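You operate a simulated robot arm through the tools that you are given. There is no shell and no other tool. Be economical: measure what you need, move in short steps, check, and stop when the job is done.

Carry out the task below with a simulated robot arm. There is one attempt and no reset: what you move stays moved.

JOB
Put the white tub that says "Lime" from the top of the tying table on the top of the grey table. Stack the 40 mm carton from the top of the sorting table on top of the 50 mm carton. Close the drawer of the grey table. Any order will do. Set down upright: white tub.

It is judged by the outcome, as a careful person would: the job done as asked, and still so three seconds after it is handed in. It fails if anything else is knocked over, pushed out of place, dropped, spilled or broken.

ROBOT AND FRAMES
A 7-joint arm with a two-finger parallel gripper on a trunk, on a base that drives. Base frame: it is fixed to the floor where the robot stands at the start and does not move with it; the origin is under the middle of the robot, x ahead of it, y to its left, z up; the surface under the hand at the start is at about z = 0.86. Lengths are in m, angles in degrees, forces in N, time in s.
Its first joint turns from -166.0 to 166.0 degrees. Places, roughly: carton [0.75, 1.75, 1]; drawer of the grey table [0.5, 4.1, 0.7]; top of the grey table [3.3, 1.1, 0.8]. Payload 3.43 kg.
The tool frame sits at the grasp point between the pads (the TCP): z along the fingers, y along the line on which they close. The tips reach 0.034 m beyond it. The gripper opens to 0.128 m. The fingers are 0.024 m wide and 0.012 m thick; the gripper's body (0.048 by 0.13 m) begins 0.096 m behind the TCP.
Orientation is that of the tool frame in the base frame, as [roll, pitch, yaw] about the fixed x, y, z axes, in that order (R = Rz(yaw) Ry(pitch) Rx(roll)). With the fingers straight down and closing along the base's y, the tool's x points along the base's -x, its y along +y and its z along -z.

CONTROLS
- The arm moves only by the tool nudge_tool. Its arguments are lists of equal length, an entry for each row: "turn": the turn, a rotation vector about the tool's x, y, z in degrees, a list of three; "xyz": the shift along the tool's x, y, z in m, a list of three; "jaw": the finger opening in m, from 0 to 0.128. In form: {"turn": [[wx, wy, wz], ...], "xyz": [[tx, ty, tz], ...], "jaw": [jaw, ...]}. A call has 1 to 20 rows; each row is the pose to reach, as a shift and turn from the pose commanded when the call began, along the tool's axes at that moment. A row lasts 0.2 s, in which the tool goes at most 0.05 m and 8.6 degrees; a call with a longer step from one row to the next is refused whole, and so is a gripper value outside its range. A pose out of reach is approached as far as the arm can. The call stops where the force on the tool passes 40 N (or 10 N more than at its start, if that is more) or the arm is blocked; 0.2 s more then pass. Each finger travels about 0.153 m/s and halts on what it meets, pressing with about 25 N; the grip force reading is that of the motor and also rises with nothing between the fingers. The clock runs only during rows and for 0.2 s after the last one: add rows that repeat a pose to give the fingers time. The reply holds the time, the measured pose of the TCP, the force on the tool along the base axes, the opening and the grip force, in the units named above and with some noise, with the torque about the TCP (base axes, N m) and any sound that the robot's microphone picked up.
- Cameras (640 x 400 px; columns grow to the right, rows downward): "scene" is now at [0.1961, 0.2105, 1.3794]; the picture's right is [-0.32, -0.95, 0.00], its down [-0.45, 0.15, -0.88] and it looks along [0.83, -0.28, -0.48] (base axes); focal length 283 px, centre (320, 200). "wrist" rides on the gripper at [0.076, -0.011, -0.16] in the tool frame; the picture's right is [0.15, 0.99, 0.00], its down [-0.88, 0.13, -0.46] and it looks along [-0.45, 0.07, 0.89] (tool axes); focal length 234 px, centre (320, 200). There is no depth. A picture from a camera that has moved, and an enlarged one, comes with that camera's place and axes in the base frame and with its lens.
- camera(camera): a new picture of that camera. It takes no simulated time.
- steer(legs): drives the robot by 1 to 6 legs, each [ahead, turn to the left] in m and degrees, along the robot's own axes; the way and the turn of a leg run together, so that a leg with both is an arc; at most 1.5 m and 180 degrees a leg. The arm and the cameras ride along, it lands a little off, and it stops where it bumps. It gives what a move gives.
- head_to(pan, tilt): turns the head with the scene camera to pan (to the left, within 120 degrees either way) and tilt (down, from -29 to 69), counted from straight ahead of the robot. It gives what a move gives.
- inspect(camera, box): a new picture of the part [left, top, right, bottom] of that camera's present view, enlarged. It takes no simulated time.
- job_done(): hands the job in; it is judged then, once.

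Work in short steps. Places have to be worked out from the pictures, the camera data and where the tool is seen: move nearer, look again, correct. Check each grasp and each placing, and mend what went wrong. You have 165 turns and 120 pictures in all, those below and enlarged ones among them. Open the gripper and draw the arm clear of the work before you hand the job in, unless the task says otherwise.

The tools are called after "Emit:" as a command line: name --argument value ..., lists and objects as JSON in quotes. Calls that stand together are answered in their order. nudge_tool: Moves the arm, as the interface text tells. Its arguments: {"type":"object","properties":{"turn":{"type":"array"},"xyz":{"type":"array"},"jaw":{"type":"array"}},"required":["turn","xyz","jaw"]} The other tools are called the same way: steer (legs) drives the base; head_to (pan, tilt) turns the head that bears the scene camera; camera (camera) takes a picture; inspect (camera, box) takes an enlarged picture of a part of a camera's view; job_done () hands the job in.

At the start:

```text
time: 0.0
tool_pos: [0.6508, -0.1496, 1.1578]
tool_rot: [180.0, -0.2, 179.7]
ft_force: [-0.6, -0.3, 0.5]
moment: [-0.01, 0.01, -0.04]
finger_gap: 0.1279
grasp_force: 0.1
robot x, y, heading: [0.0033, 0.0057, -0.0]
head pan, tilt: [-18.8, 27.8]
```

scene: 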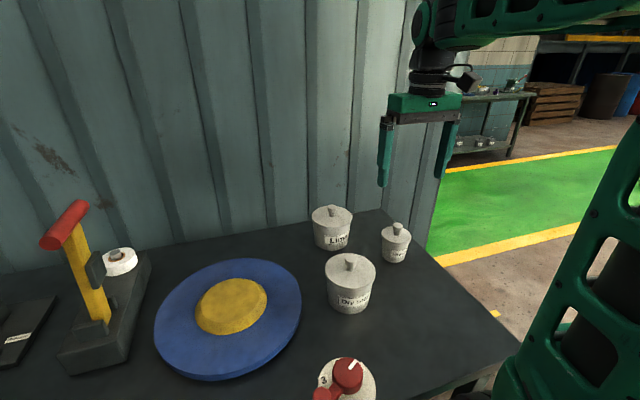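
wrist: 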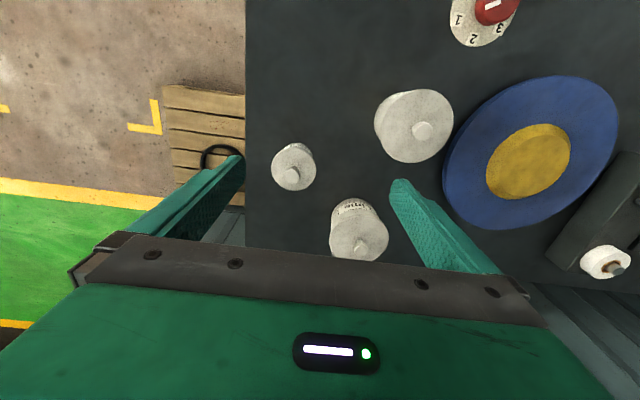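

I see three white tubs; I enlarge them to read their labels.

Emit:
inspect --camera "scene" --box '[290, 190, 430, 320]'

Emit:
head_to --pan 60 --tilt 20

Emit:
camera --camera "scene"

```text
3.08 times, centred on (360, 255) of scene
camera zoom: at [0.1961, 0.2105, 1.3794], right [-0.32, -0.95, 0.0], down [-0.45, 0.15, -0.88], along [0.83, -0.28, -0.48], focal length 871 px, centre (197, 31)
```

zoom: 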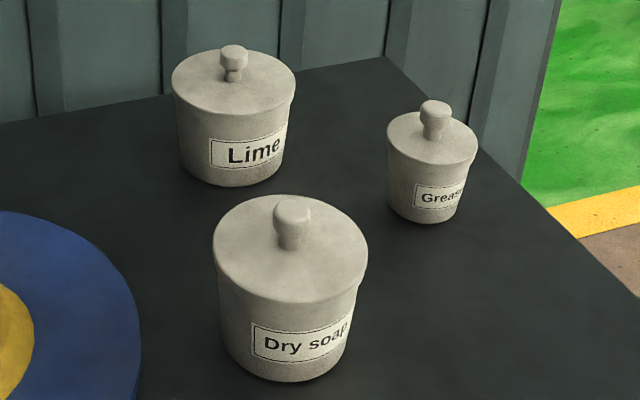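

```text
time: 1.5
tool_pos: [0.6354, -0.1505, 1.1655]
tool_rot: [180.0, 0.7, 179.7]
ft_force: [-0.1, 0.2, 0.4]
moment: [0.0, -0.02, 0.01]
finger_gap: 0.128
grasp_force: 0.0
robot x, y, heading: [-0.0008, 0.006, 0.2]
head pan, tilt: [60.0, 20.0]
```

```text
116 pictures are left
camera scene: at [0.1565, 0.3205, 1.3926], right [0.87, -0.5, -0.01], down [-0.18, -0.3, -0.94], along [0.47, 0.81, -0.35], focal length 283 px, centre (320, 200)
```

scene: 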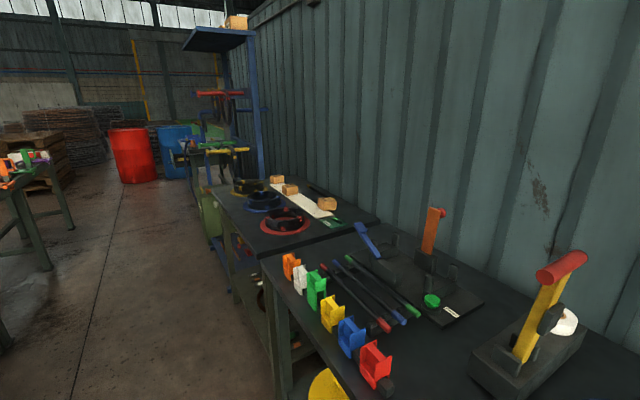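

Cartons are on the next table along the wall. I look around for the grey table.

Emit:
inspect --camera "scene" --box '[160, 70, 360, 250]'

Emit:
head_to --pan -50 --tilt 10

Emit:
camera --camera "scene"

Emit:
head_to --pan 110 --tilt 15

Emit:
camera --camera "scene"

```text
2.22 times, centred on (260, 160) of scene
camera zoom: at [0.1565, 0.3205, 1.3926], right [0.87, -0.5, -0.01], down [-0.18, -0.3, -0.94], along [0.47, 0.81, -0.35], focal length 629 px, centre (453, 289)
```

zoom: 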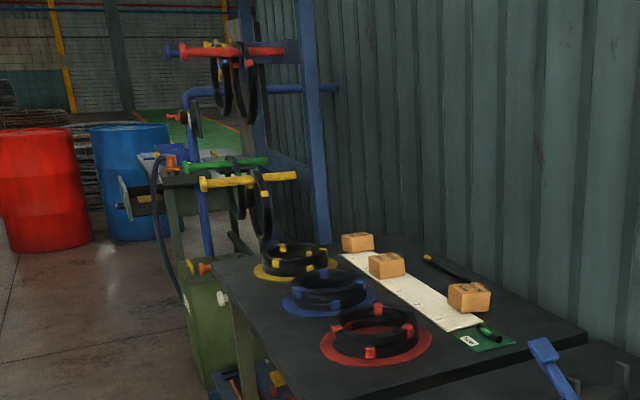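

```text
time: 3.4
tool_pos: [0.6358, -0.15, 1.165]
tool_rot: [-180.0, 0.7, 179.7]
ft_force: [0.0, 0.5, 0.2]
moment: [0.02, -0.01, 0.0]
finger_gap: 0.1281
grasp_force: 0.1
robot x, y, heading: [-0.0019, 0.0058, 0.1]
head pan, tilt: [-50.0, 10.0]
```

```text
114 pictures are left
camera scene: at [0.1699, 0.1687, 1.4087], right [-0.77, -0.64, 0.01], down [-0.13, 0.13, -0.98], along [0.63, -0.75, -0.18], focal length 283 px, centre (320, 200)
```

scene: 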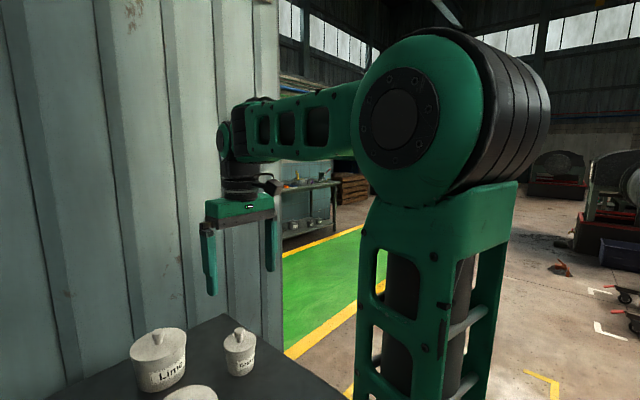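

```text
time: 5.9
tool_pos: [0.6353, -0.1504, 1.166]
tool_rot: [179.9, 0.7, 179.6]
ft_force: [-0.4, -0.6, -0.5]
moment: [0.0, 0.01, -0.03]
finger_gap: 0.1281
grasp_force: 0.1
robot x, y, heading: [-0.0005, 0.001, 0.3]
head pan, tilt: [110.0, 15.0]
```

```text
113 pictures are left
camera scene: at [0.0781, 0.3277, 1.4018], right [0.94, 0.34, -0.01], down [0.08, -0.24, -0.97], along [-0.33, 0.91, -0.25], focal length 283 px, centre (320, 200)
```

scene: 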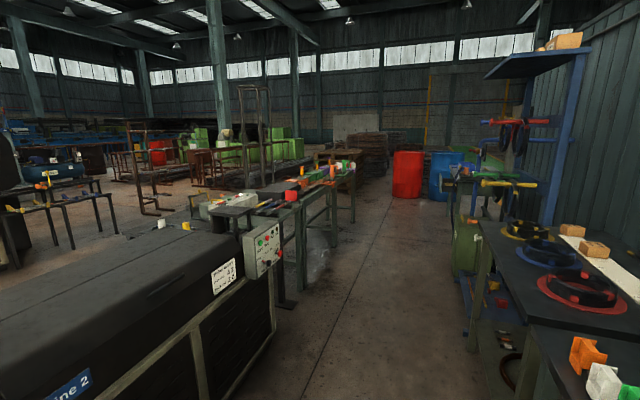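

The sorting table lies at y ≈ 1.2–2.4, and a table with an open drawer lies past it. I back off, turn left and drive up the aisle, then look.

Emit:
steer --legs '[[-0.25, 0], [0, 90], [1.2, 0]]'

Emit:
head_to --pan -25 --tilt 25

Emit:
camera --camera "scene"

```text
time: 17.7
tool_pos: [-0.0548, 1.8191, 1.1647]
tool_rot: [180.0, 0.8, -91.6]
ft_force: [0.1, -0.1, 0.4]
moment: [-0.04, -0.01, 0.0]
finger_gap: 0.1278
grasp_force: 0.0
robot x, y, heading: [-0.2236, 1.1846, 88.9]
head pan, tilt: [110.0, 15.0]
```

```text
time: 19.8
tool_pos: [-0.0549, 1.8044, 1.1731]
tool_rot: [179.9, 1.4, -91.7]
ft_force: [1.0, -0.4, 0.2]
moment: [0.04, 0.02, -0.01]
finger_gap: 0.1279
grasp_force: 0.1
robot x, y, heading: [-0.2238, 1.1878, 88.8]
head pan, tilt: [-25.0, 25.0]
```

```text
112 pictures are left
camera scene: at [-0.4136, 1.3843, 1.384], right [0.9, -0.44, 0.01], down [-0.19, -0.39, -0.9], along [0.4, 0.81, -0.43], focal length 283 px, centre (320, 200)
```

scene: 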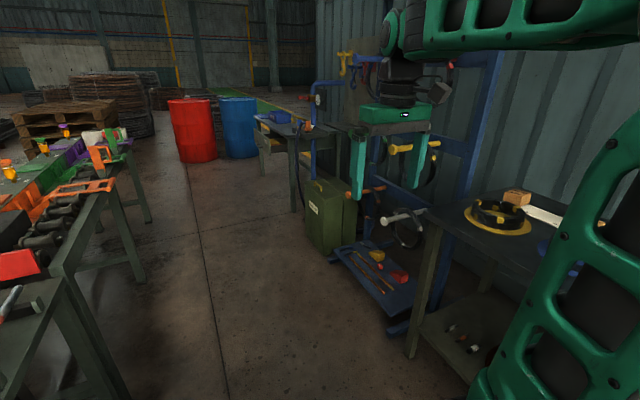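

The path to the sorting table is clear. I drive ahead a bit more and turn to face it.

Emit:
steer --legs '[[0.5, 0], [0, -89], [0.2, 0]]'

Emit:
head_to --pan 0 --tilt 35

Emit:
camera --camera "scene"

Emit:
camera --camera "wrist"

```text
time: 28.3
tool_pos: [0.6099, 1.54, 1.1732]
tool_rot: [179.9, 1.4, -179.7]
ft_force: [-1.1, -0.8, 0.2]
moment: [0.03, 0.0, -0.01]
finger_gap: 0.1281
grasp_force: 0.1
robot x, y, heading: [-0.0116, 1.7015, 0.5]
head pan, tilt: [-25.0, 25.0]
```

```text
time: 29.2
tool_pos: [0.5946, 1.5388, 1.1811]
tool_rot: [-180.0, 2.0, -179.9]
ft_force: [0.4, -0.5, 1.1]
moment: [-0.02, 0.02, 0.02]
finger_gap: 0.1282
grasp_force: 0.0
robot x, y, heading: [-0.015, 1.6966, 0.5]
head pan, tilt: [0.0, 35.0]
```

```text
111 pictures are left
camera scene: at [0.1822, 1.9359, 1.3682], right [0.01, -1.0, 0.0], down [-0.58, -0.01, -0.81], along [0.81, 0.01, -0.58], focal length 283 px, centre (320, 200)
```

scene: 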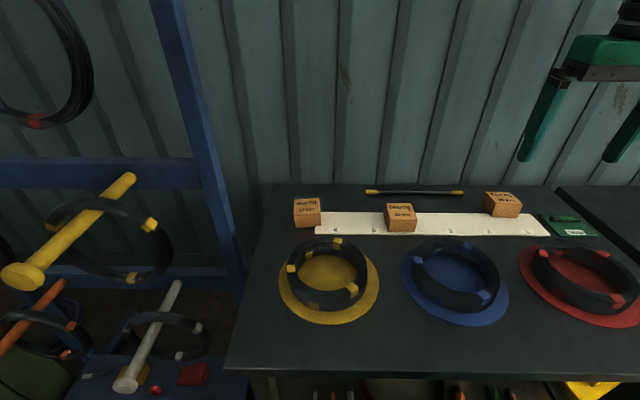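

```text
110 pictures are left
camera wrist: at [0.5134, 1.5274, 1.3381], right [-0.15, 0.99, -0.01], down [0.86, 0.13, 0.49], along [0.48, 0.07, -0.87], focal length 234 px, centre (320, 200)
```

wrist: 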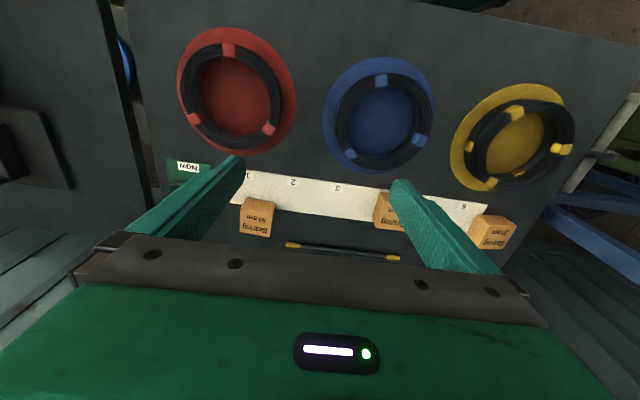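

I enlarge the three cartons to read them.

Emit:
inspect --camera "scene" --box '[285, 180, 425, 245]'

Emit:
inspect --camera "scene" --box '[465, 180, 605, 245]'

```text
4.57 times, centred on (355, 212) of scene
camera zoom: at [0.1822, 1.9359, 1.3682], right [0.01, -1.0, 0.0], down [-0.58, -0.01, -0.81], along [0.81, 0.01, -0.58], focal length 1295 px, centre (160, 143)
```

zoom: 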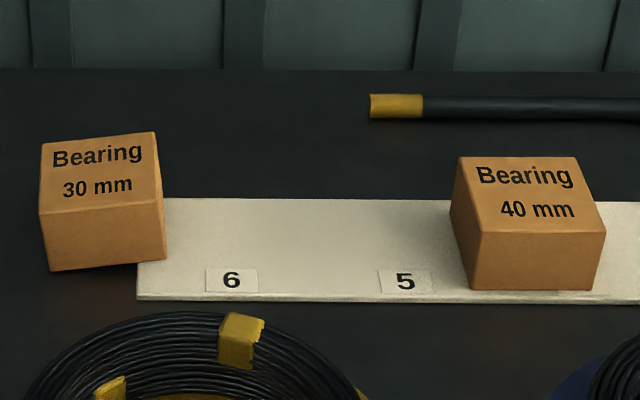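

```text
4.57 times, centred on (535, 212) of scene
camera zoom: at [0.1822, 1.9359, 1.3682], right [0.01, -1.0, 0.0], down [-0.58, -0.01, -0.81], along [0.81, 0.01, -0.58], focal length 1295 px, centre (-663, 143)
```

zoom: 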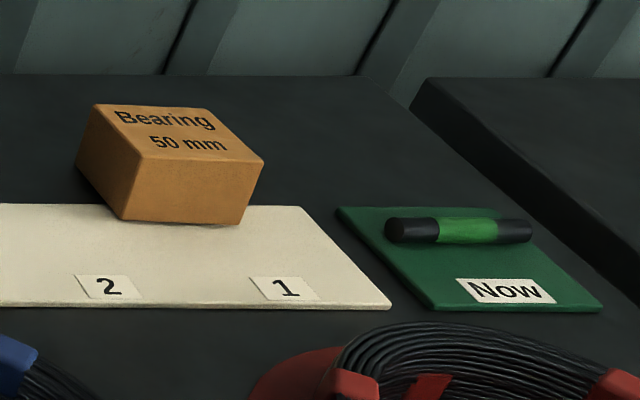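

The middle box is 40 mm (about x 0.78, y 1.727, top z ≈ 0.905); the right one is 50 mm (about 0.845, 1.42). I move the hand above the 40 mm carton and level it.

Emit:
nudge_tool --turn '[[0, 0.5, 0], [0, 1, 0], [0, 1.5, 0], [0, 2, 0], [0, 2, 0], [0, 2, 0], [0, 2, 0], [0, 2, 0]]' --xyz '[[-0.026, 0.027, 0.0], [-0.053, 0.054, 0.0], [-0.08, 0.08, 0.01], [-0.106, 0.107, 0.025], [-0.132, 0.134, 0.045], [-0.16, 0.16, 0.065], [-0.185, 0.188, 0.08], [-0.185, 0.188, 0.08]]' --jaw '[0.128, 0.128, 0.128, 0.128, 0.128, 0.128, 0.128, 0.128]'

Emit:
camera --camera "wrist"

Emit:
camera --camera "scene"

```text
time: 31.0
tool_pos: [0.783, 1.728, 1.1079]
tool_rot: [-180.0, 0.1, -179.7]
ft_force: [-0.2, 0.1, 0.6]
moment: [0.04, 0.01, 0.0]
finger_gap: 0.1278
grasp_force: 0.1
robot x, y, heading: [-0.0106, 1.6976, 0.4]
head pan, tilt: [0.0, 35.0]
```

```text
107 pictures are left
camera wrist: at [0.7062, 1.7158, 1.2674], right [-0.15, 0.99, 0.0], down [0.88, 0.13, 0.46], along [0.45, 0.07, -0.89], focal length 234 px, centre (320, 200)
```

wrist: 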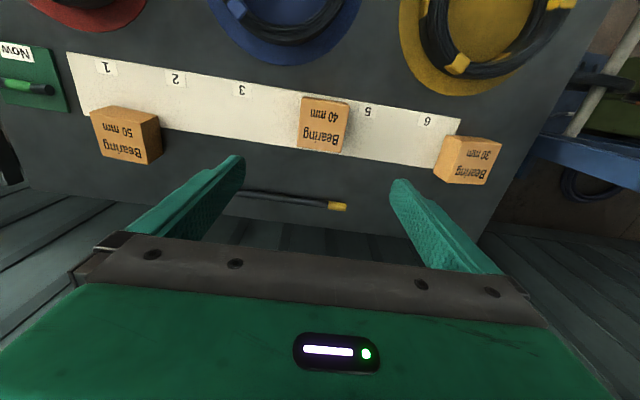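

```text
106 pictures are left
camera scene: at [0.1822, 1.936, 1.3682], right [0.01, -1.0, 0.0], down [-0.58, -0.01, -0.81], along [0.81, 0.01, -0.58], focal length 283 px, centre (320, 200)
```

scene: 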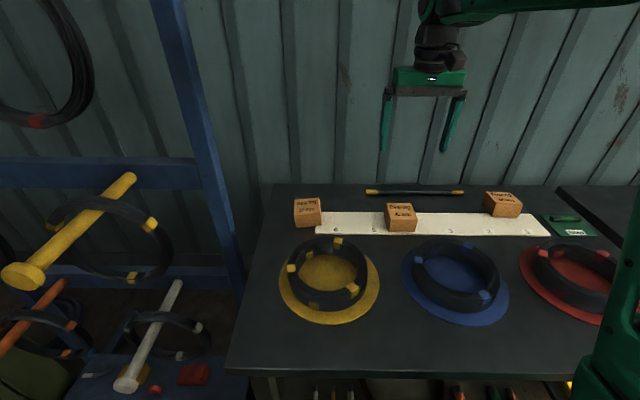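

I zoom in on the wrist view of both cartons to compute positions.

Emit:
inspect --camera "wrist" --box '[270, 80, 380, 170]'

Emit:
inspect --camera "wrist" --box '[70, 85, 180, 175]'

```text
4.44 times, centred on (325, 125) of wrist
camera zoom: at [0.7062, 1.7158, 1.2674], right [-0.15, 0.99, 0.0], down [0.88, 0.13, 0.46], along [0.45, 0.07, -0.89], focal length 1041 px, centre (298, 533)
```

zoom: 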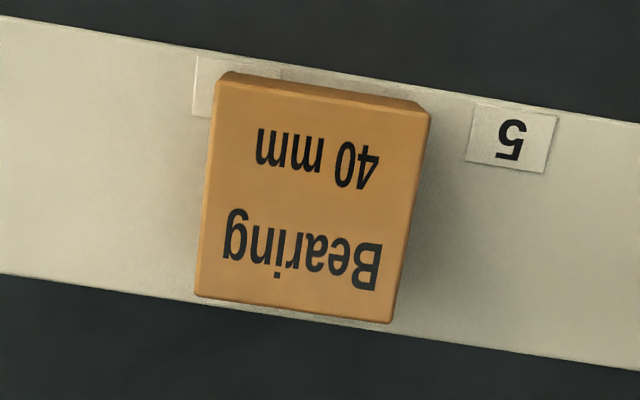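

```text
4.44 times, centred on (125, 130) of wrist
camera zoom: at [0.7062, 1.7158, 1.2674], right [-0.15, 0.99, 0.0], down [0.88, 0.13, 0.46], along [0.45, 0.07, -0.89], focal length 1041 px, centre (1187, 511)
```

zoom: 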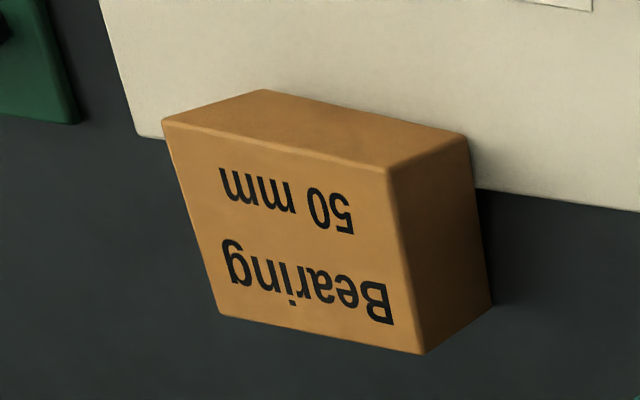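

The 40 mm carton is centred at about (0.767, 1.729), square to the axes, and 70 mm wide. I descend around it.

Emit:
nudge_tool --turn '[[0, 0, 0], [0, 0, 0], [0, 0, 0], [0, 0, 0], [0, 0, 0], [0, 0, 0]]' --xyz '[[0.016, 0.001, 0.03], [0.016, 0.001, 0.07], [0.016, 0.001, 0.11], [0.016, 0.001, 0.15], [0.016, 0.001, 0.18], [0.016, 0.001, 0.18]]' --jaw '[0.128, 0.128, 0.128, 0.128, 0.128, 0.128]'

Emit:
camera --camera "wrist"

Emit:
inspect --camera "scene" --box '[340, 140, 480, 250]'

```text
time: 32.4
tool_pos: [0.7662, 1.7291, 0.9267]
tool_rot: [-179.9, 0.2, -179.9]
ft_force: [0.2, 0.9, -1.0]
moment: [0.03, 0.0, 0.02]
finger_gap: 0.1282
grasp_force: 0.0
robot x, y, heading: [-0.0125, 1.6983, 0.8]
head pan, tilt: [0.0, 35.0]
```

```text
103 pictures are left
camera wrist: at [0.691, 1.7181, 1.0867], right [-0.15, 0.99, 0.0], down [0.88, 0.13, 0.46], along [0.45, 0.07, -0.89], focal length 234 px, centre (320, 200)
```

wrist: 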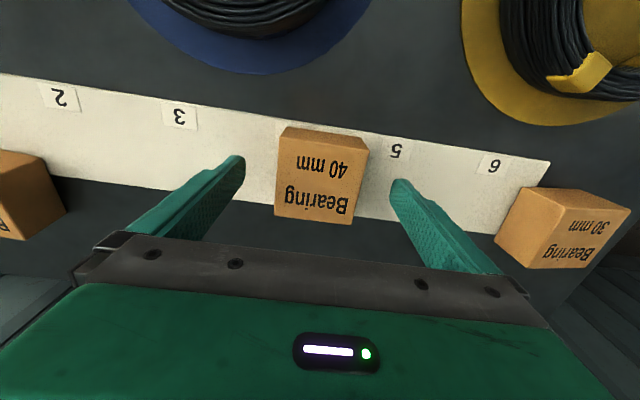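

```text
3.64 times, centred on (410, 195) of scene
camera zoom: at [0.1822, 1.936, 1.3682], right [0.01, -1.0, 0.0], down [-0.58, -0.01, -0.81], along [0.81, 0.01, -0.58], focal length 1030 px, centre (-7, 218)
```

zoom: 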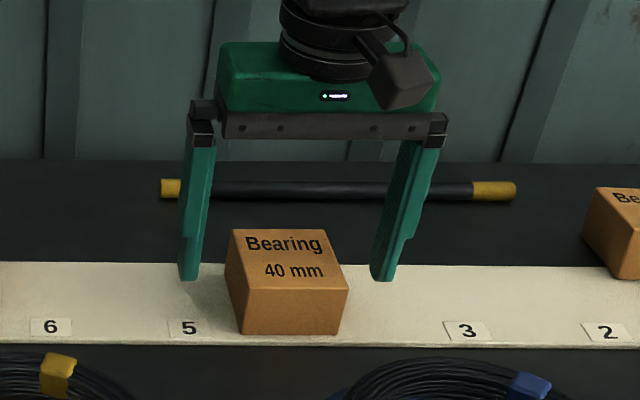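

Aligned: fingers straddle the box around its middle. I lower 15 mm and close.

Emit:
nudge_tool --turn '[[0, 0, 0], [0, 0, 0], [0, 0, 0], [0, 0, 0], [0, 0, 0]]' --xyz '[[0.002, 0, 0.014], [0.002, 0, 0.014], [0.002, 0, 0.014], [0.002, 0, 0.014], [0.002, 0, 0.014]]' --jaw '[0.128, 0.1, 0.08, 0.06, 0.06]'

Emit:
nudge_tool --turn '[[0, 0, 0], [0, 0, 0], [0, 0, 0]]' --xyz '[[0, 0, -0.04], [0, 0, -0.08], [0, 0, -0.11]]' --jaw '[0.06, 0.06, 0.06]'

Emit:
camera --camera "wrist"

```text
time: 33.6
tool_pos: [0.7654, 1.7297, 0.9123]
tool_rot: [180.0, 0.0, -179.8]
ft_force: [0.4, 0.1, 0.3]
moment: [0.0, 0.0, 0.01]
finger_gap: 0.0696
grasp_force: 25.1
robot x, y, heading: [-0.0159, 1.6981, 0.6]
head pan, tilt: [0.0, 35.0]
```

```text
time: 34.4
tool_pos: [0.7635, 1.7271, 1.0232]
tool_rot: [-179.9, 0.1, -179.9]
ft_force: [0.8, -0.4, -2.6]
moment: [-0.01, 0.01, 0.01]
finger_gap: 0.0697
grasp_force: 25.1
robot x, y, heading: [-0.0132, 1.6968, 0.8]
head pan, tilt: [0.0, 35.0]
```

```text
101 pictures are left
camera wrist: at [0.6876, 1.7156, 1.1835], right [-0.15, 0.99, 0.0], down [0.88, 0.13, 0.46], along [0.45, 0.07, -0.89], focal length 234 px, centre (320, 200)
```

wrist: 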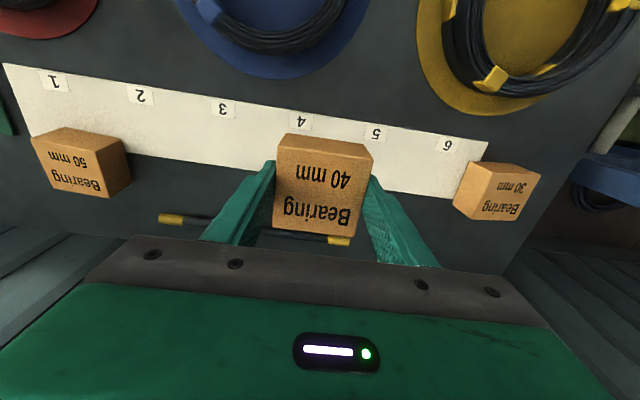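

The carton is held. I carry it above the 50 mm carton.

Emit:
nudge_tool --turn '[[0, 0, 0], [0, 0, 0], [0, 0, 0], [0, 0, 0], [0, 0, 0], [0, 0, 0], [0, 0, 0], [0, 0, 0], [0, 0, 0]]' --xyz '[[-0.008, -0.037, 0], [-0.016, -0.074, 0], [-0.024, -0.111, 0], [-0.032, -0.148, 0], [-0.04, -0.185, 0], [-0.048, -0.222, 0], [-0.056, -0.259, 0], [-0.063, -0.293, 0], [-0.063, -0.293, 0]]' --jaw '[0.06, 0.06, 0.06, 0.06, 0.06, 0.06, 0.06, 0.06, 0.06]'

Emit:
inspect --camera "wrist" --box '[220, 100, 420, 225]'

Emit:
inspect --camera "scene" --box '[440, 130, 580, 240]'

```text
time: 36.4
tool_pos: [0.8287, 1.4361, 1.0251]
tool_rot: [-179.9, 0.0, -179.9]
ft_force: [0.3, 0.6, -1.6]
moment: [-0.03, 0.0, -0.02]
finger_gap: 0.0695
grasp_force: 25.4
robot x, y, heading: [-0.0118, 1.7012, 0.7]
head pan, tilt: [0.0, 35.0]
```

```text
3.20 times, centred on (320, 162) of wrist
camera zoom: at [0.7531, 1.4241, 1.1852], right [-0.15, 0.99, 0.0], down [0.88, 0.13, 0.46], along [0.45, 0.07, -0.89], focal length 749 px, centre (320, 320)
```

zoom: 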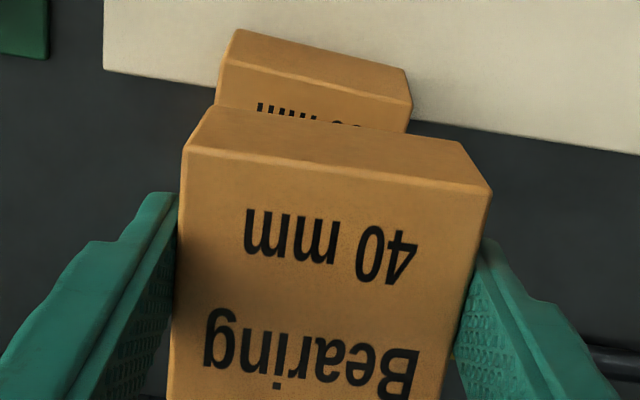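

```text
3.64 times, centred on (510, 185) of scene
camera zoom: at [0.1823, 1.9359, 1.3682], right [0.01, -1.0, 0.0], down [-0.58, -0.01, -0.81], along [0.81, 0.01, -0.58], focal length 1030 px, centre (-371, 254)
```

zoom: 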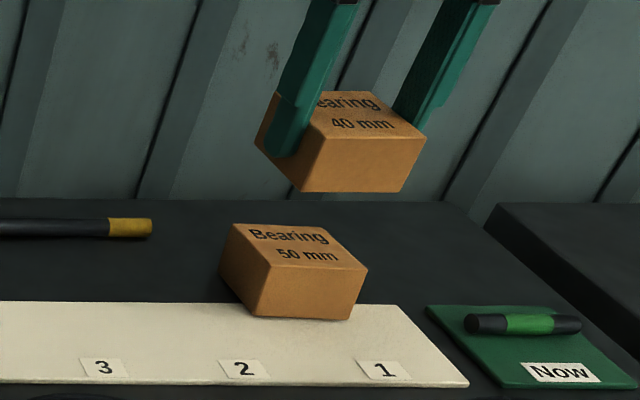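

Alignment over the 50 mm box is within a few mm. I shift slightly and lower to just above it.

Emit:
nudge_tool --turn '[[0, 0, 1.5], [0, 0, 3], [0, 0, 3], [0, 0, 3]]' --xyz '[[-0.002, -0.004, 0.02], [-0.002, -0.004, 0.04], [-0.002, -0.004, 0.058], [-0.002, -0.004, 0.058]]' --jaw '[0.06, 0.06, 0.06, 0.06]'

Emit:
inspect --camera "scene" --box '[440, 130, 580, 240]'

```text
time: 37.4
tool_pos: [0.8314, 1.4338, 0.9653]
tool_rot: [-180.0, 0.1, 177.1]
ft_force: [-0.4, 0.5, -1.8]
moment: [0.01, 0.01, 0.03]
finger_gap: 0.0697
grasp_force: 25.4
robot x, y, heading: [-0.0135, 1.6984, 0.5]
head pan, tilt: [0.0, 35.0]
```

```text
3.64 times, centred on (510, 185) of scene
camera zoom: at [0.1823, 1.9359, 1.3682], right [0.01, -1.0, 0.0], down [-0.58, -0.01, -0.81], along [0.81, 0.01, -0.58], focal length 1030 px, centre (-371, 254)
```

zoom: 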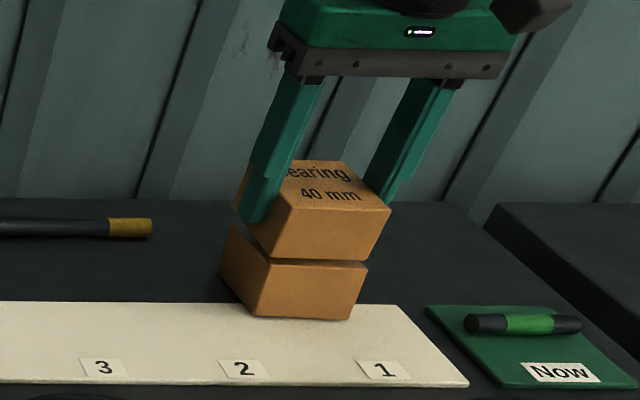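

Almost touching; I lower in small steps watching the force.

Emit:
nudge_tool --turn '[[0, 0, 0], [0, 0, 0], [0, 0, 0]]' --xyz '[[0, 0, 0.003], [0, 0, 0.006], [0, 0, 0.006]]' --jaw '[0.06, 0.06, 0.06]'

Emit:
inspect --camera "scene" --box '[480, 160, 550, 225]'

```text
time: 38.2
tool_pos: [0.8325, 1.4321, 0.9596]
tool_rot: [-180.0, 0.2, 177.1]
ft_force: [-0.5, -0.1, 1.0]
moment: [-0.08, 0.07, 0.03]
finger_gap: 0.0696
grasp_force: 24.9
robot x, y, heading: [-0.0114, 1.6986, 0.4]
head pan, tilt: [0.0, 35.0]
```

```text
6.15 times, centred on (515, 192) of scene
camera zoom: at [0.1822, 1.9359, 1.3682], right [0.01, -1.0, 0.0], down [-0.58, -0.01, -0.81], along [0.81, 0.01, -0.58], focal length 1743 px, centre (-880, 246)
```

zoom: 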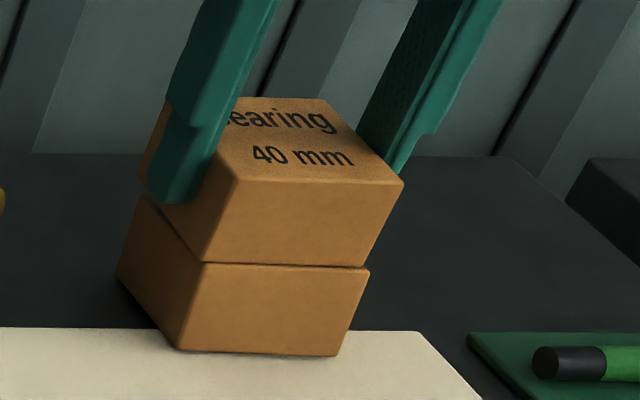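

Contact felt and the stack is aligned. I press 1 mm more, then open and rise.

Emit:
nudge_tool --turn '[[0, 0, 0], [0, 0, 0], [0, 0, 0], [0, 0, 0], [0, 0, 0], [0, 0, 0]]' --xyz '[[0, 0, 0.0015], [0, 0, 0.0015], [0, 0, 0.0015], [0, 0, 0.0015], [0, 0, 0.0015], [0, 0, 0.0015]]' --jaw '[0.06, 0.06, 0.072, 0.08, 0.1, 0.11]'

Emit:
nudge_tool --turn '[[0, 0, 0], [0, 0, 0], [0, 0, 0], [0, 0, -1], [0, 0, -3]]' --xyz '[[0, 0, -0.04], [0, 0, -0.08], [0, 0, -0.12], [0, 0, -0.16], [0, 0, -0.2]]' --jaw '[0.11, 0.11, 0.11, 0.11, 0.11]'

Emit:
camera --camera "scene"

```text
time: 39.6
tool_pos: [0.8325, 1.4315, 0.958]
tool_rot: [-179.9, 0.1, 177.3]
ft_force: [0.5, -1.3, -0.6]
moment: [0.01, 0.02, 0.01]
finger_gap: 0.1101
grasp_force: 0.0
robot x, y, heading: [-0.0115, 1.698, 0.7]
head pan, tilt: [0.0, 35.0]
```

```text
time: 40.8
tool_pos: [0.8314, 1.4323, 1.1585]
tool_rot: [180.0, 0.1, -180.0]
ft_force: [-0.4, 0.7, -0.4]
moment: [0.01, 0.05, -0.01]
finger_gap: 0.11
grasp_force: 0.1
robot x, y, heading: [-0.0122, 1.6995, 0.8]
head pan, tilt: [0.0, 35.0]
```

```text
96 pictures are left
camera scene: at [0.1824, 1.9359, 1.3682], right [0.01, -1.0, 0.0], down [-0.58, -0.01, -0.81], along [0.81, 0.01, -0.58], focal length 283 px, centre (320, 200)
```

scene: 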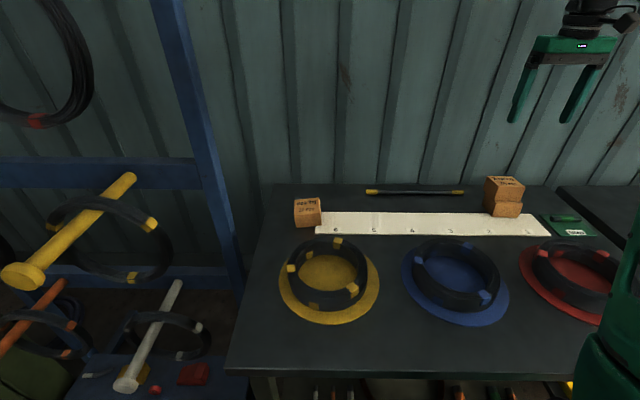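

Stacking done. I retract the arm, back off and drive on toward the table with the drawer.

Emit:
nudge_tool --turn '[[0, 0, 0], [0, 0, 0], [0, 0, 0], [0, 0, 0], [0, 0, 0], [0, 0, 0], [0, 0, 0]]' --xyz '[[0.04, 0.02, -0.01], [0.08, 0.04, -0.02], [0.12, 0.06, -0.03], [0.16, 0.08, -0.03], [0.2, 0.1, -0.03], [0.23, 0.11, -0.03], [0.23, 0.11, -0.03]]' --jaw '[0.11, 0.08, 0.05, 0.03, 0.02, 0.02, 0.02]'

Emit:
steer --legs '[[-0.28, 0], [0, 90], [0.7, 0]]'

Emit:
head_to --pan -25 --tilt 20

Emit:
camera --camera "scene"

```text
time: 42.4
tool_pos: [0.5996, 1.5416, 1.186]
tool_rot: [-180.0, 0.2, -179.7]
ft_force: [-0.4, -0.2, -0.3]
moment: [-0.01, -0.02, 0.01]
finger_gap: 0.0198
grasp_force: 0.1
robot x, y, heading: [-0.0133, 1.698, 0.3]
head pan, tilt: [0.0, 35.0]
```

```text
time: 46.5
tool_pos: [0.2574, 1.9286, 1.2025]
tool_rot: [180.0, 1.6, -141.5]
ft_force: [2.9, 0.9, -2.5]
moment: [-0.19, 0.32, -0.01]
finger_gap: 0.0199
grasp_force: 0.0
robot x, y, heading: [-0.2937, 1.6851, 38.3]
head pan, tilt: [0.0, 35.0]
stopped in leg 2: the robot was blocked; the commanded pose is now the measured one
```

```text
time: 47.4
tool_pos: [0.2597, 1.9268, 1.2031]
tool_rot: [-180.0, 1.7, -141.4]
ft_force: [0.2, -0.1, -0.1]
moment: [-0.03, 0.0, 0.0]
finger_gap: 0.0199
grasp_force: 0.0
robot x, y, heading: [-0.2905, 1.6882, 38.4]
head pan, tilt: [-25.0, 20.0]
```

```text
95 pictures are left
camera scene: at [-0.2571, 1.9621, 1.3921], right [0.23, -0.97, 0.01], down [-0.34, -0.09, -0.93], along [0.91, 0.21, -0.36], focal length 283 px, centre (320, 200)
```

scene: 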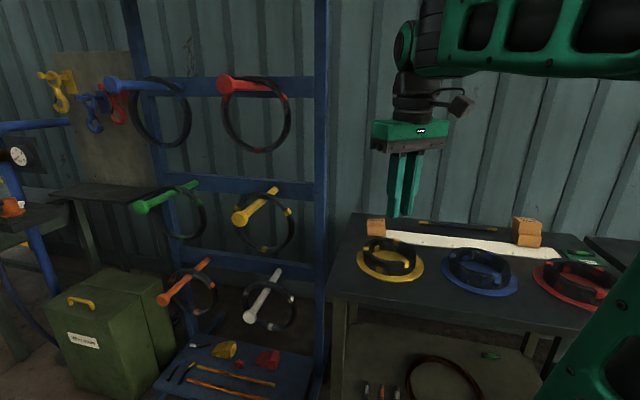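

Something blocked the turn. I look back-left to find what the base touched.

Emit:
head_to --pan 115 --tilt 45

Emit:
camera --camera "scene"

Emit:
head_to --pan 0 --tilt 65

Emit:
camera --camera "scene"

```text
time: 49.6
tool_pos: [0.2587, 1.9285, 1.2034]
tool_rot: [179.9, 1.6, -141.5]
ft_force: [0.6, -0.1, -0.3]
moment: [-0.02, -0.04, 0.04]
finger_gap: 0.0201
grasp_force: 0.1
robot x, y, heading: [-0.29, 1.6859, 38.3]
head pan, tilt: [115.0, 45.0]
```

```text
94 pictures are left
camera scene: at [-0.4207, 1.9769, 1.3552], right [0.45, 0.89, -0.01], down [0.62, -0.32, -0.71], along [-0.64, 0.31, -0.7], focal length 283 px, centre (320, 200)
```

scene: 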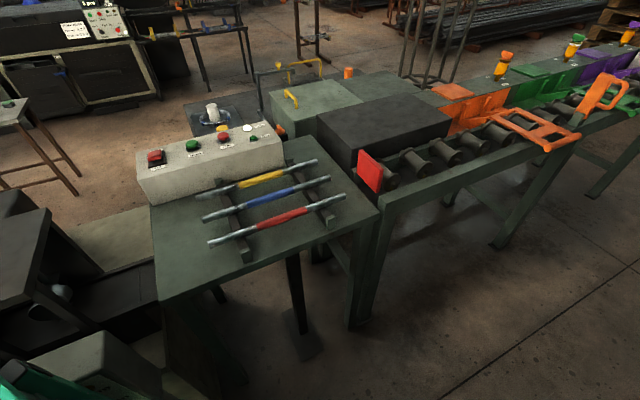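

```text
time: 51.6
tool_pos: [0.259, 1.9288, 1.2021]
tool_rot: [180.0, 1.6, -141.5]
ft_force: [0.5, 0.4, 0.5]
moment: [-0.02, -0.02, -0.03]
finger_gap: 0.0197
grasp_force: 0.0
robot x, y, heading: [-0.2937, 1.6822, 38.3]
head pan, tilt: [0.0, 65.0]
```

```text
93 pictures are left
camera scene: at [-0.3007, 1.9778, 1.3287], right [0.62, -0.78, 0.0], down [-0.72, -0.57, -0.41], along [0.32, 0.25, -0.91], focal length 283 px, centre (320, 200)
```

scene: 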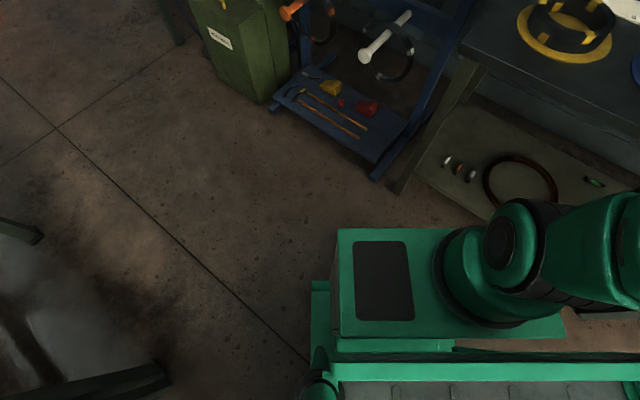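

The base's rear-left corner likely touched the control box of the machine behind. I go a little forward, then finish the turn.

Emit:
steer --legs '[[0.12, 0], [0, 50], [0.3, 0]]'

Emit:
head_to --pan -30 --tilt 25

Emit:
camera --camera "scene"

```text
time: 57.0
tool_pos: [-0.019, 2.6306, 1.204]
tool_rot: [180.0, 1.7, -91.6]
ft_force: [0.1, -0.2, 0.3]
moment: [0.01, -0.04, -0.02]
finger_gap: 0.02
grasp_force: 0.1
robot x, y, heading: [-0.1921, 2.0576, 88.1]
head pan, tilt: [0.0, 65.0]
```

```text
time: 58.1
tool_pos: [-0.0207, 2.6175, 1.2102]
tool_rot: [179.9, 2.4, -91.7]
ft_force: [-0.5, -0.4, 0.3]
moment: [-0.01, 0.0, 0.0]
finger_gap: 0.02
grasp_force: 0.0
robot x, y, heading: [-0.1907, 2.0577, 87.7]
head pan, tilt: [-30.0, 25.0]
```

```text
92 pictures are left
camera scene: at [-0.3704, 2.2526, 1.384], right [0.85, -0.53, 0.01], down [-0.22, -0.37, -0.9], along [0.48, 0.76, -0.43], focal length 283 px, centre (320, 200)
```

scene: 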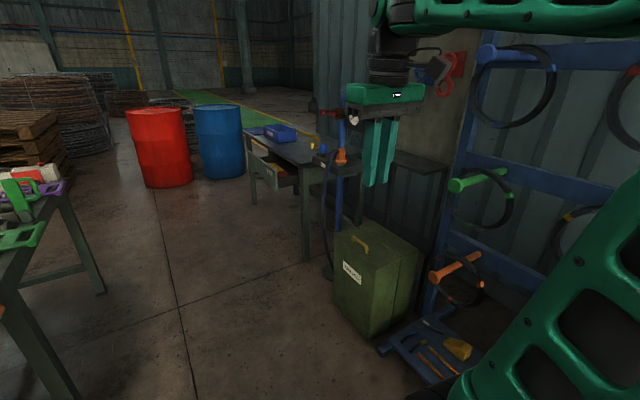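

I zoom in on the far table with its drawers.

Emit:
inspect --camera "scene" --box '[235, 95, 395, 225]'

```text
3.08 times, centred on (315, 160) of scene
camera zoom: at [-0.3704, 2.2526, 1.384], right [0.85, -0.53, 0.01], down [-0.22, -0.37, -0.9], along [0.48, 0.76, -0.43], focal length 871 px, centre (335, 323)
```

zoom: 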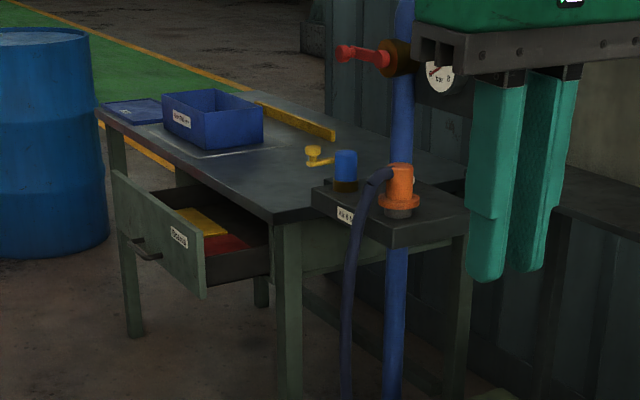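

The drawer is open, front at about x 0.33, y 3.92–4.45. I drive up to y ≈ 4.15 in the aisle with care.

Emit:
steer --legs '[[0, 4], [1.3, 0]]'

Emit:
head_to --pan -25 --tilt 30

Emit:
camera --camera "scene"

```text
time: 65.2
tool_pos: [-0.1182, 3.9338, 1.2093]
tool_rot: [-180.0, 2.4, -87.1]
ft_force: [0.4, 0.0, -0.1]
moment: [0.0, 0.01, -0.05]
finger_gap: 0.0199
grasp_force: 0.1
robot x, y, heading: [-0.2432, 3.3612, 92.6]
head pan, tilt: [-30.0, 25.0]
```

```text
time: 65.9
tool_pos: [-0.1196, 3.9182, 1.2177]
tool_rot: [180.0, 3.1, -87.1]
ft_force: [-0.5, 0.1, -0.1]
moment: [-0.02, -0.04, -0.03]
finger_gap: 0.0202
grasp_force: 0.0
robot x, y, heading: [-0.2421, 3.364, 92.7]
head pan, tilt: [-25.0, 30.0]
```

```text
90 pictures are left
camera scene: at [-0.4469, 3.5436, 1.3761], right [0.92, -0.38, 0.01], down [-0.19, -0.47, -0.86], along [0.33, 0.79, -0.51], focal length 283 px, centre (320, 200)
```

scene: 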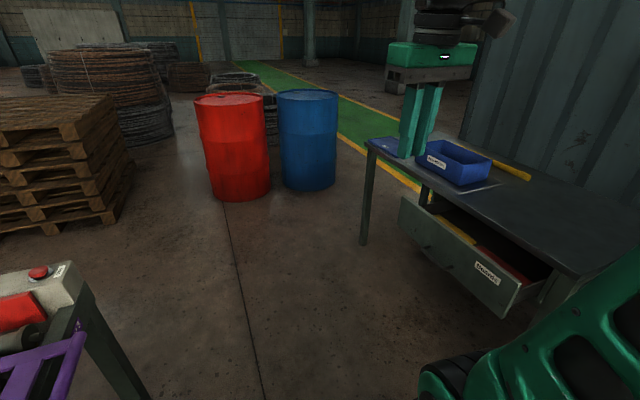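

The drawer front is at x ≈ 0.30, y 3.86–4.39, z 0.61–0.75, and the table edge at x ≈ 0.49. I drive beside it and turn to face it.

Emit:
steer --legs '[[0, -5], [0.85, 0], [0, -88]]'

Emit:
head_to --pan -10 --tilt 50

Emit:
camera --camera "scene"

```text
time: 75.2
tool_pos: [0.3458, 4.0358, 1.2173]
tool_rot: [180.0, 3.1, 179.1]
ft_force: [0.2, -0.3, -0.7]
moment: [-0.01, 0.01, 0.01]
finger_gap: 0.0199
grasp_force: 0.0
robot x, y, heading: [-0.2042, 4.2203, -1.3]
head pan, tilt: [-25.0, 30.0]
```

```text
time: 76.0
tool_pos: [0.3298, 4.0385, 1.225]
tool_rot: [180.0, 3.9, 179.1]
ft_force: [0.1, 1.1, -0.1]
moment: [0.02, 0.02, -0.03]
finger_gap: 0.02
grasp_force: 0.0
robot x, y, heading: [-0.2007, 4.2189, -1.2]
head pan, tilt: [-10.0, 50.0]
```

```text
89 pictures are left
camera scene: at [-0.0119, 4.4347, 1.3467], right [-0.2, -0.98, 0.0], down [-0.76, 0.15, -0.63], along [0.62, -0.13, -0.77], focal length 283 px, centre (320, 200)
```

scene: 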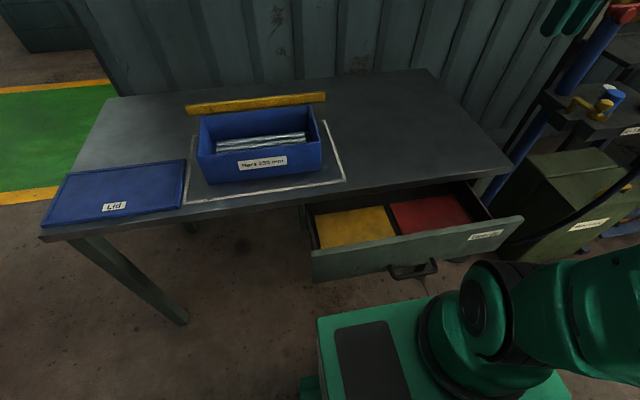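

The drawer has a handle near y 4.14, so I can push on that. I back off a bit to have room for the hand, then zoom in.

Emit:
steer --legs '[[-0.13, 0]]'

Emit:
inspect --camera "scene" --box '[280, 130, 500, 270]'

```text
time: 77.3
tool_pos: [0.1992, 4.0413, 1.2247]
tool_rot: [-180.0, 3.8, 179.0]
ft_force: [0.3, -0.8, 0.4]
moment: [0.0, 0.02, 0.01]
finger_gap: 0.02
grasp_force: 0.0
robot x, y, heading: [-0.3302, 4.2223, -1.7]
head pan, tilt: [-10.0, 50.0]
```

```text
2.86 times, centred on (390, 200) of scene
camera zoom: at [-0.1426, 4.4378, 1.3466], right [-0.2, -0.98, 0.0], down [-0.76, 0.15, -0.63], along [0.62, -0.13, -0.77], focal length 809 px, centre (120, 200)
```

zoom: 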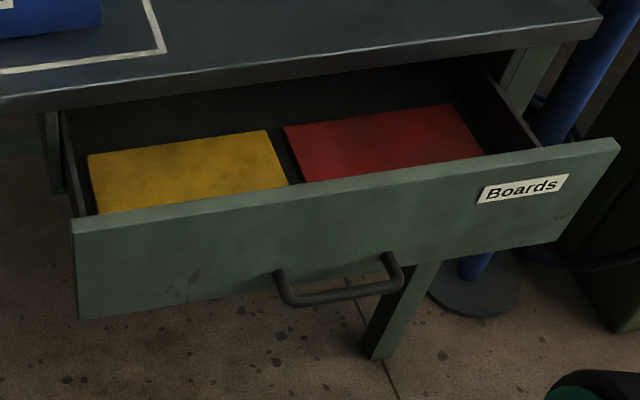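

Panel front is at x ≈ 0.31, top z ≈ 0.75. I tilt the closed fingers forward by about 31° and lower in front of the drawer.

Emit:
nudge_tool --turn '[[0, -5, 0], [0, -10, 0], [0, -15, 0], [0, -20, 0], [0, -25, 0], [0, -31, 0], [0, -31, 0], [0, -31, 0]]' --xyz '[[0, 0.01, 0.03], [0, 0.02, 0.06], [0, 0.03, 0.09], [0.005, 0.04, 0.125], [0.01, 0.05, 0.16], [0.015, 0.065, 0.2], [0.017, 0.08, 0.25], [0.017, 0.08, 0.25]]' --jaw '[0.01, 0, 0, 0, 0, 0, 0, 0]'

Emit:
camera --camera "scene"

```text
refused: row 7 steps farther than a row can; nothing moved
```

```text
87 pictures are left
camera scene: at [-0.1426, 4.4378, 1.3466], right [-0.2, -0.98, 0.0], down [-0.76, 0.15, -0.63], along [0.62, -0.13, -0.77], focal length 283 px, centre (320, 200)
```

scene: 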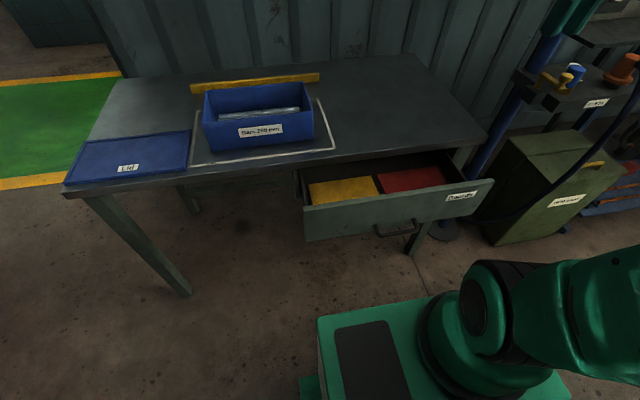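

Same move with smaller steps.

Emit:
nudge_tool --turn '[[0, -5, 0], [0, -10, 0], [0, -15, 0], [0, -20, 0], [0, -25, 0], [0, -31, 0], [0, -31, 0], [0, -31, 0]]' --xyz '[[0, 0.01, 0.03], [0, 0.02, 0.07], [0, 0.03, 0.11], [0.005, 0.04, 0.15], [0.01, 0.05, 0.19], [0.015, 0.065, 0.225], [0.017, 0.08, 0.25], [0.017, 0.08, 0.25]]' --jaw '[0.01, 0, 0, 0, 0, 0, 0, 0]'

Emit:
camera --camera "scene"

```text
time: 79.1
tool_pos: [0.2323, 4.1043, 1.04]
tool_rot: [-180.0, 35.5, 179.0]
ft_force: [0.0, -0.1, 0.3]
moment: [-0.05, 0.03, -0.01]
finger_gap: 0.0
grasp_force: 25.2
out of reach, approached as far as the arm can: row 6, 7, 8
robot x, y, heading: [-0.3318, 4.2196, -1.3]
head pan, tilt: [-10.0, 50.0]
```

```text
86 pictures are left
camera scene: at [-0.1426, 4.4378, 1.3466], right [-0.2, -0.98, 0.0], down [-0.76, 0.15, -0.63], along [0.62, -0.13, -0.77], focal length 283 px, centre (320, 200)
```

scene: 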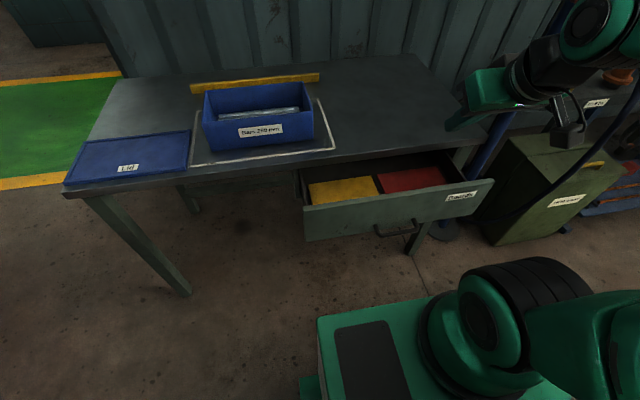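

Too close for that pose. I restore the arm, and reposition north of the drawer facing diagonally so the reach is comfortable.

Emit:
nudge_tool --turn '[[0, 5, 0], [0, 12, 0], [0, 19, 0], [0, 26, 0], [0, 33, 0], [0, 35, 0], [0, 35, 0]]' --xyz '[[-0.02, 0, -0.02], [-0.04, 0, -0.05], [-0.08, -0.01, -0.08], [-0.11, -0.02, -0.11], [-0.14, -0.03, -0.13], [-0.16, -0.03, -0.14], [-0.16, -0.03, -0.14]]' --jaw '[0, 0, 0, 0, 0, 0, 0]'

Emit:
steer --legs '[[0.1, 0], [0, 91], [0.48, 0], [0, -130]]'

Emit:
head_to --pan 10 --tilt 45

Emit:
camera --camera "scene"

```text
refused: row 3 steps farther than a row can; nothing moved
```

```text
time: 93.3
tool_pos: [0.1231, 4.2528, 1.0408]
tool_rot: [-179.9, 35.6, 139.1]
ft_force: [-0.3, -0.6, -0.6]
moment: [-0.03, 0.04, -0.02]
finger_gap: 0.0
grasp_force: 25.3
robot x, y, heading: [-0.2199, 4.721, -41.5]
head pan, tilt: [-10.0, 50.0]
```

```text
time: 94.2
tool_pos: [0.1141, 4.2602, 1.0481]
tool_rot: [-179.9, 36.2, 139.2]
ft_force: [0.0, 0.3, -0.6]
moment: [0.0, -0.01, -0.01]
finger_gap: 0.0001
grasp_force: 25.0
robot x, y, heading: [-0.2212, 4.7193, -41.2]
head pan, tilt: [10.0, 45.0]
```

```text
85 pictures are left
camera scene: at [0.0865, 4.7833, 1.3535], right [-0.52, -0.85, 0.0], down [-0.61, 0.37, -0.7], along [0.6, -0.36, -0.72], focal length 283 px, centre (320, 200)
```

scene: 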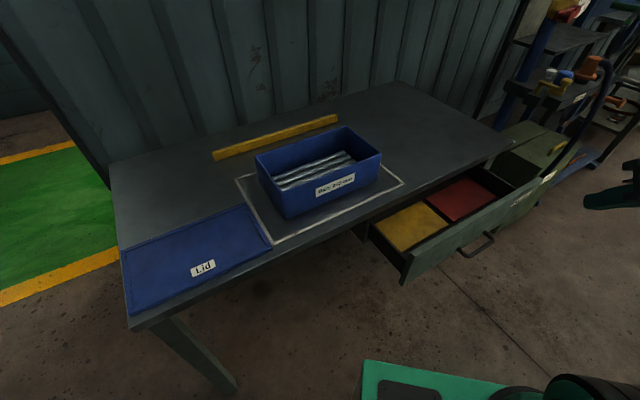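

The robot is now well placed for the reach. I rotate the tilted hand to point along +x and lower it in front of the drawer.

Emit:
nudge_tool --turn '[[-4, 0, -5.5], [-8, 0, -11], [-12, 0, -16.6], [-16, 0, -22], [-20, 0, -27.6], [-24.1, 0, -33.2], [-24.1, 0, -33.2], [-24.1, 0, -33.2], [-24.1, 0, -33.2], [-24.1, 0, -33.2]]' --xyz '[[0.009, -0.007, 0.039], [0.018, -0.014, 0.078], [0.027, -0.021, 0.117], [0.036, -0.028, 0.156], [0.045, -0.035, 0.195], [0.054, -0.042, 0.234], [0.063, -0.049, 0.273], [0.072, -0.056, 0.312], [0.081, -0.063, 0.35], [0.081, -0.063, 0.35]]' --jaw '[0, 0, 0, 0, 0, 0, 0, 0, 0, 0]'

Emit:
camera --camera "scene"

```text
time: 96.4
tool_pos: [0.1795, 4.1213, 0.7171]
tool_rot: [-179.8, 36.0, -179.8]
ft_force: [-0.7, 0.1, 0.7]
moment: [0.02, 0.04, 0.03]
finger_gap: 0.0001
grasp_force: 24.9
out of reach, approached as far as the arm can: row 1, 2, 3, 4
robot x, y, heading: [-0.2216, 4.722, -41.3]
head pan, tilt: [10.0, 45.0]
```

```text
84 pictures are left
camera scene: at [0.0866, 4.7832, 1.3535], right [-0.52, -0.85, 0.0], down [-0.61, 0.37, -0.7], along [0.6, -0.36, -0.72], focal length 283 px, centre (320, 200)
```

scene: 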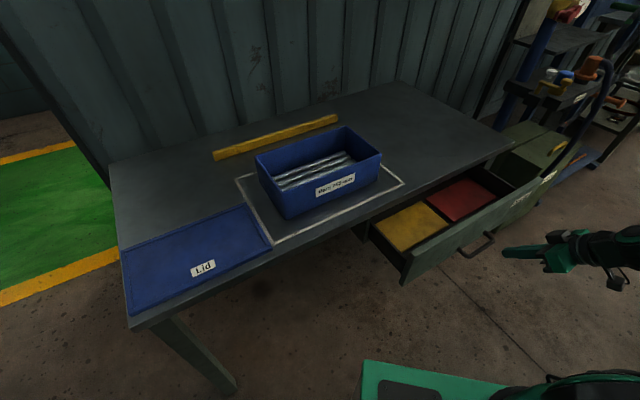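

The hand is in front of the drawer. I zoom in for heights.

Emit:
inspect --camera "scene" --box '[390, 160, 590, 300]'

Emit:
camera --camera "wrist"

```text
2.86 times, centred on (490, 230) of scene
camera zoom: at [0.0866, 4.7832, 1.3535], right [-0.52, -0.85, 0.0], down [-0.61, 0.37, -0.7], along [0.6, -0.36, -0.72], focal length 809 px, centre (-166, 114)
```

zoom: 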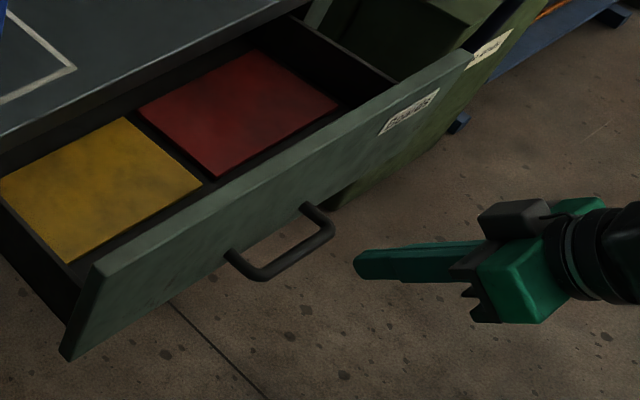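

```text
82 pictures are left
camera wrist: at [0.024, 4.1103, 0.8025], right [-0.12, 0.99, -0.09], down [0.44, 0.13, 0.89], along [0.89, 0.07, -0.46], focal length 234 px, centre (320, 200)
```

wrist: 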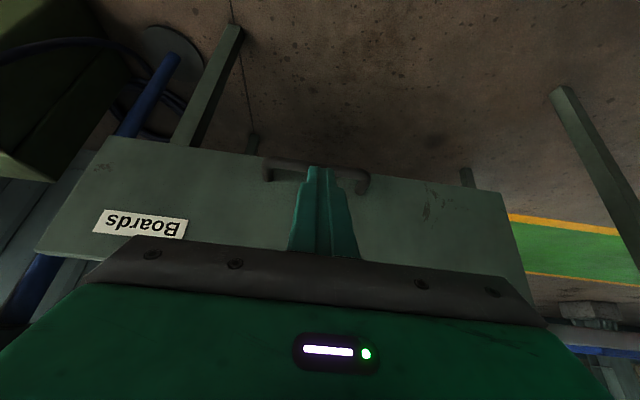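

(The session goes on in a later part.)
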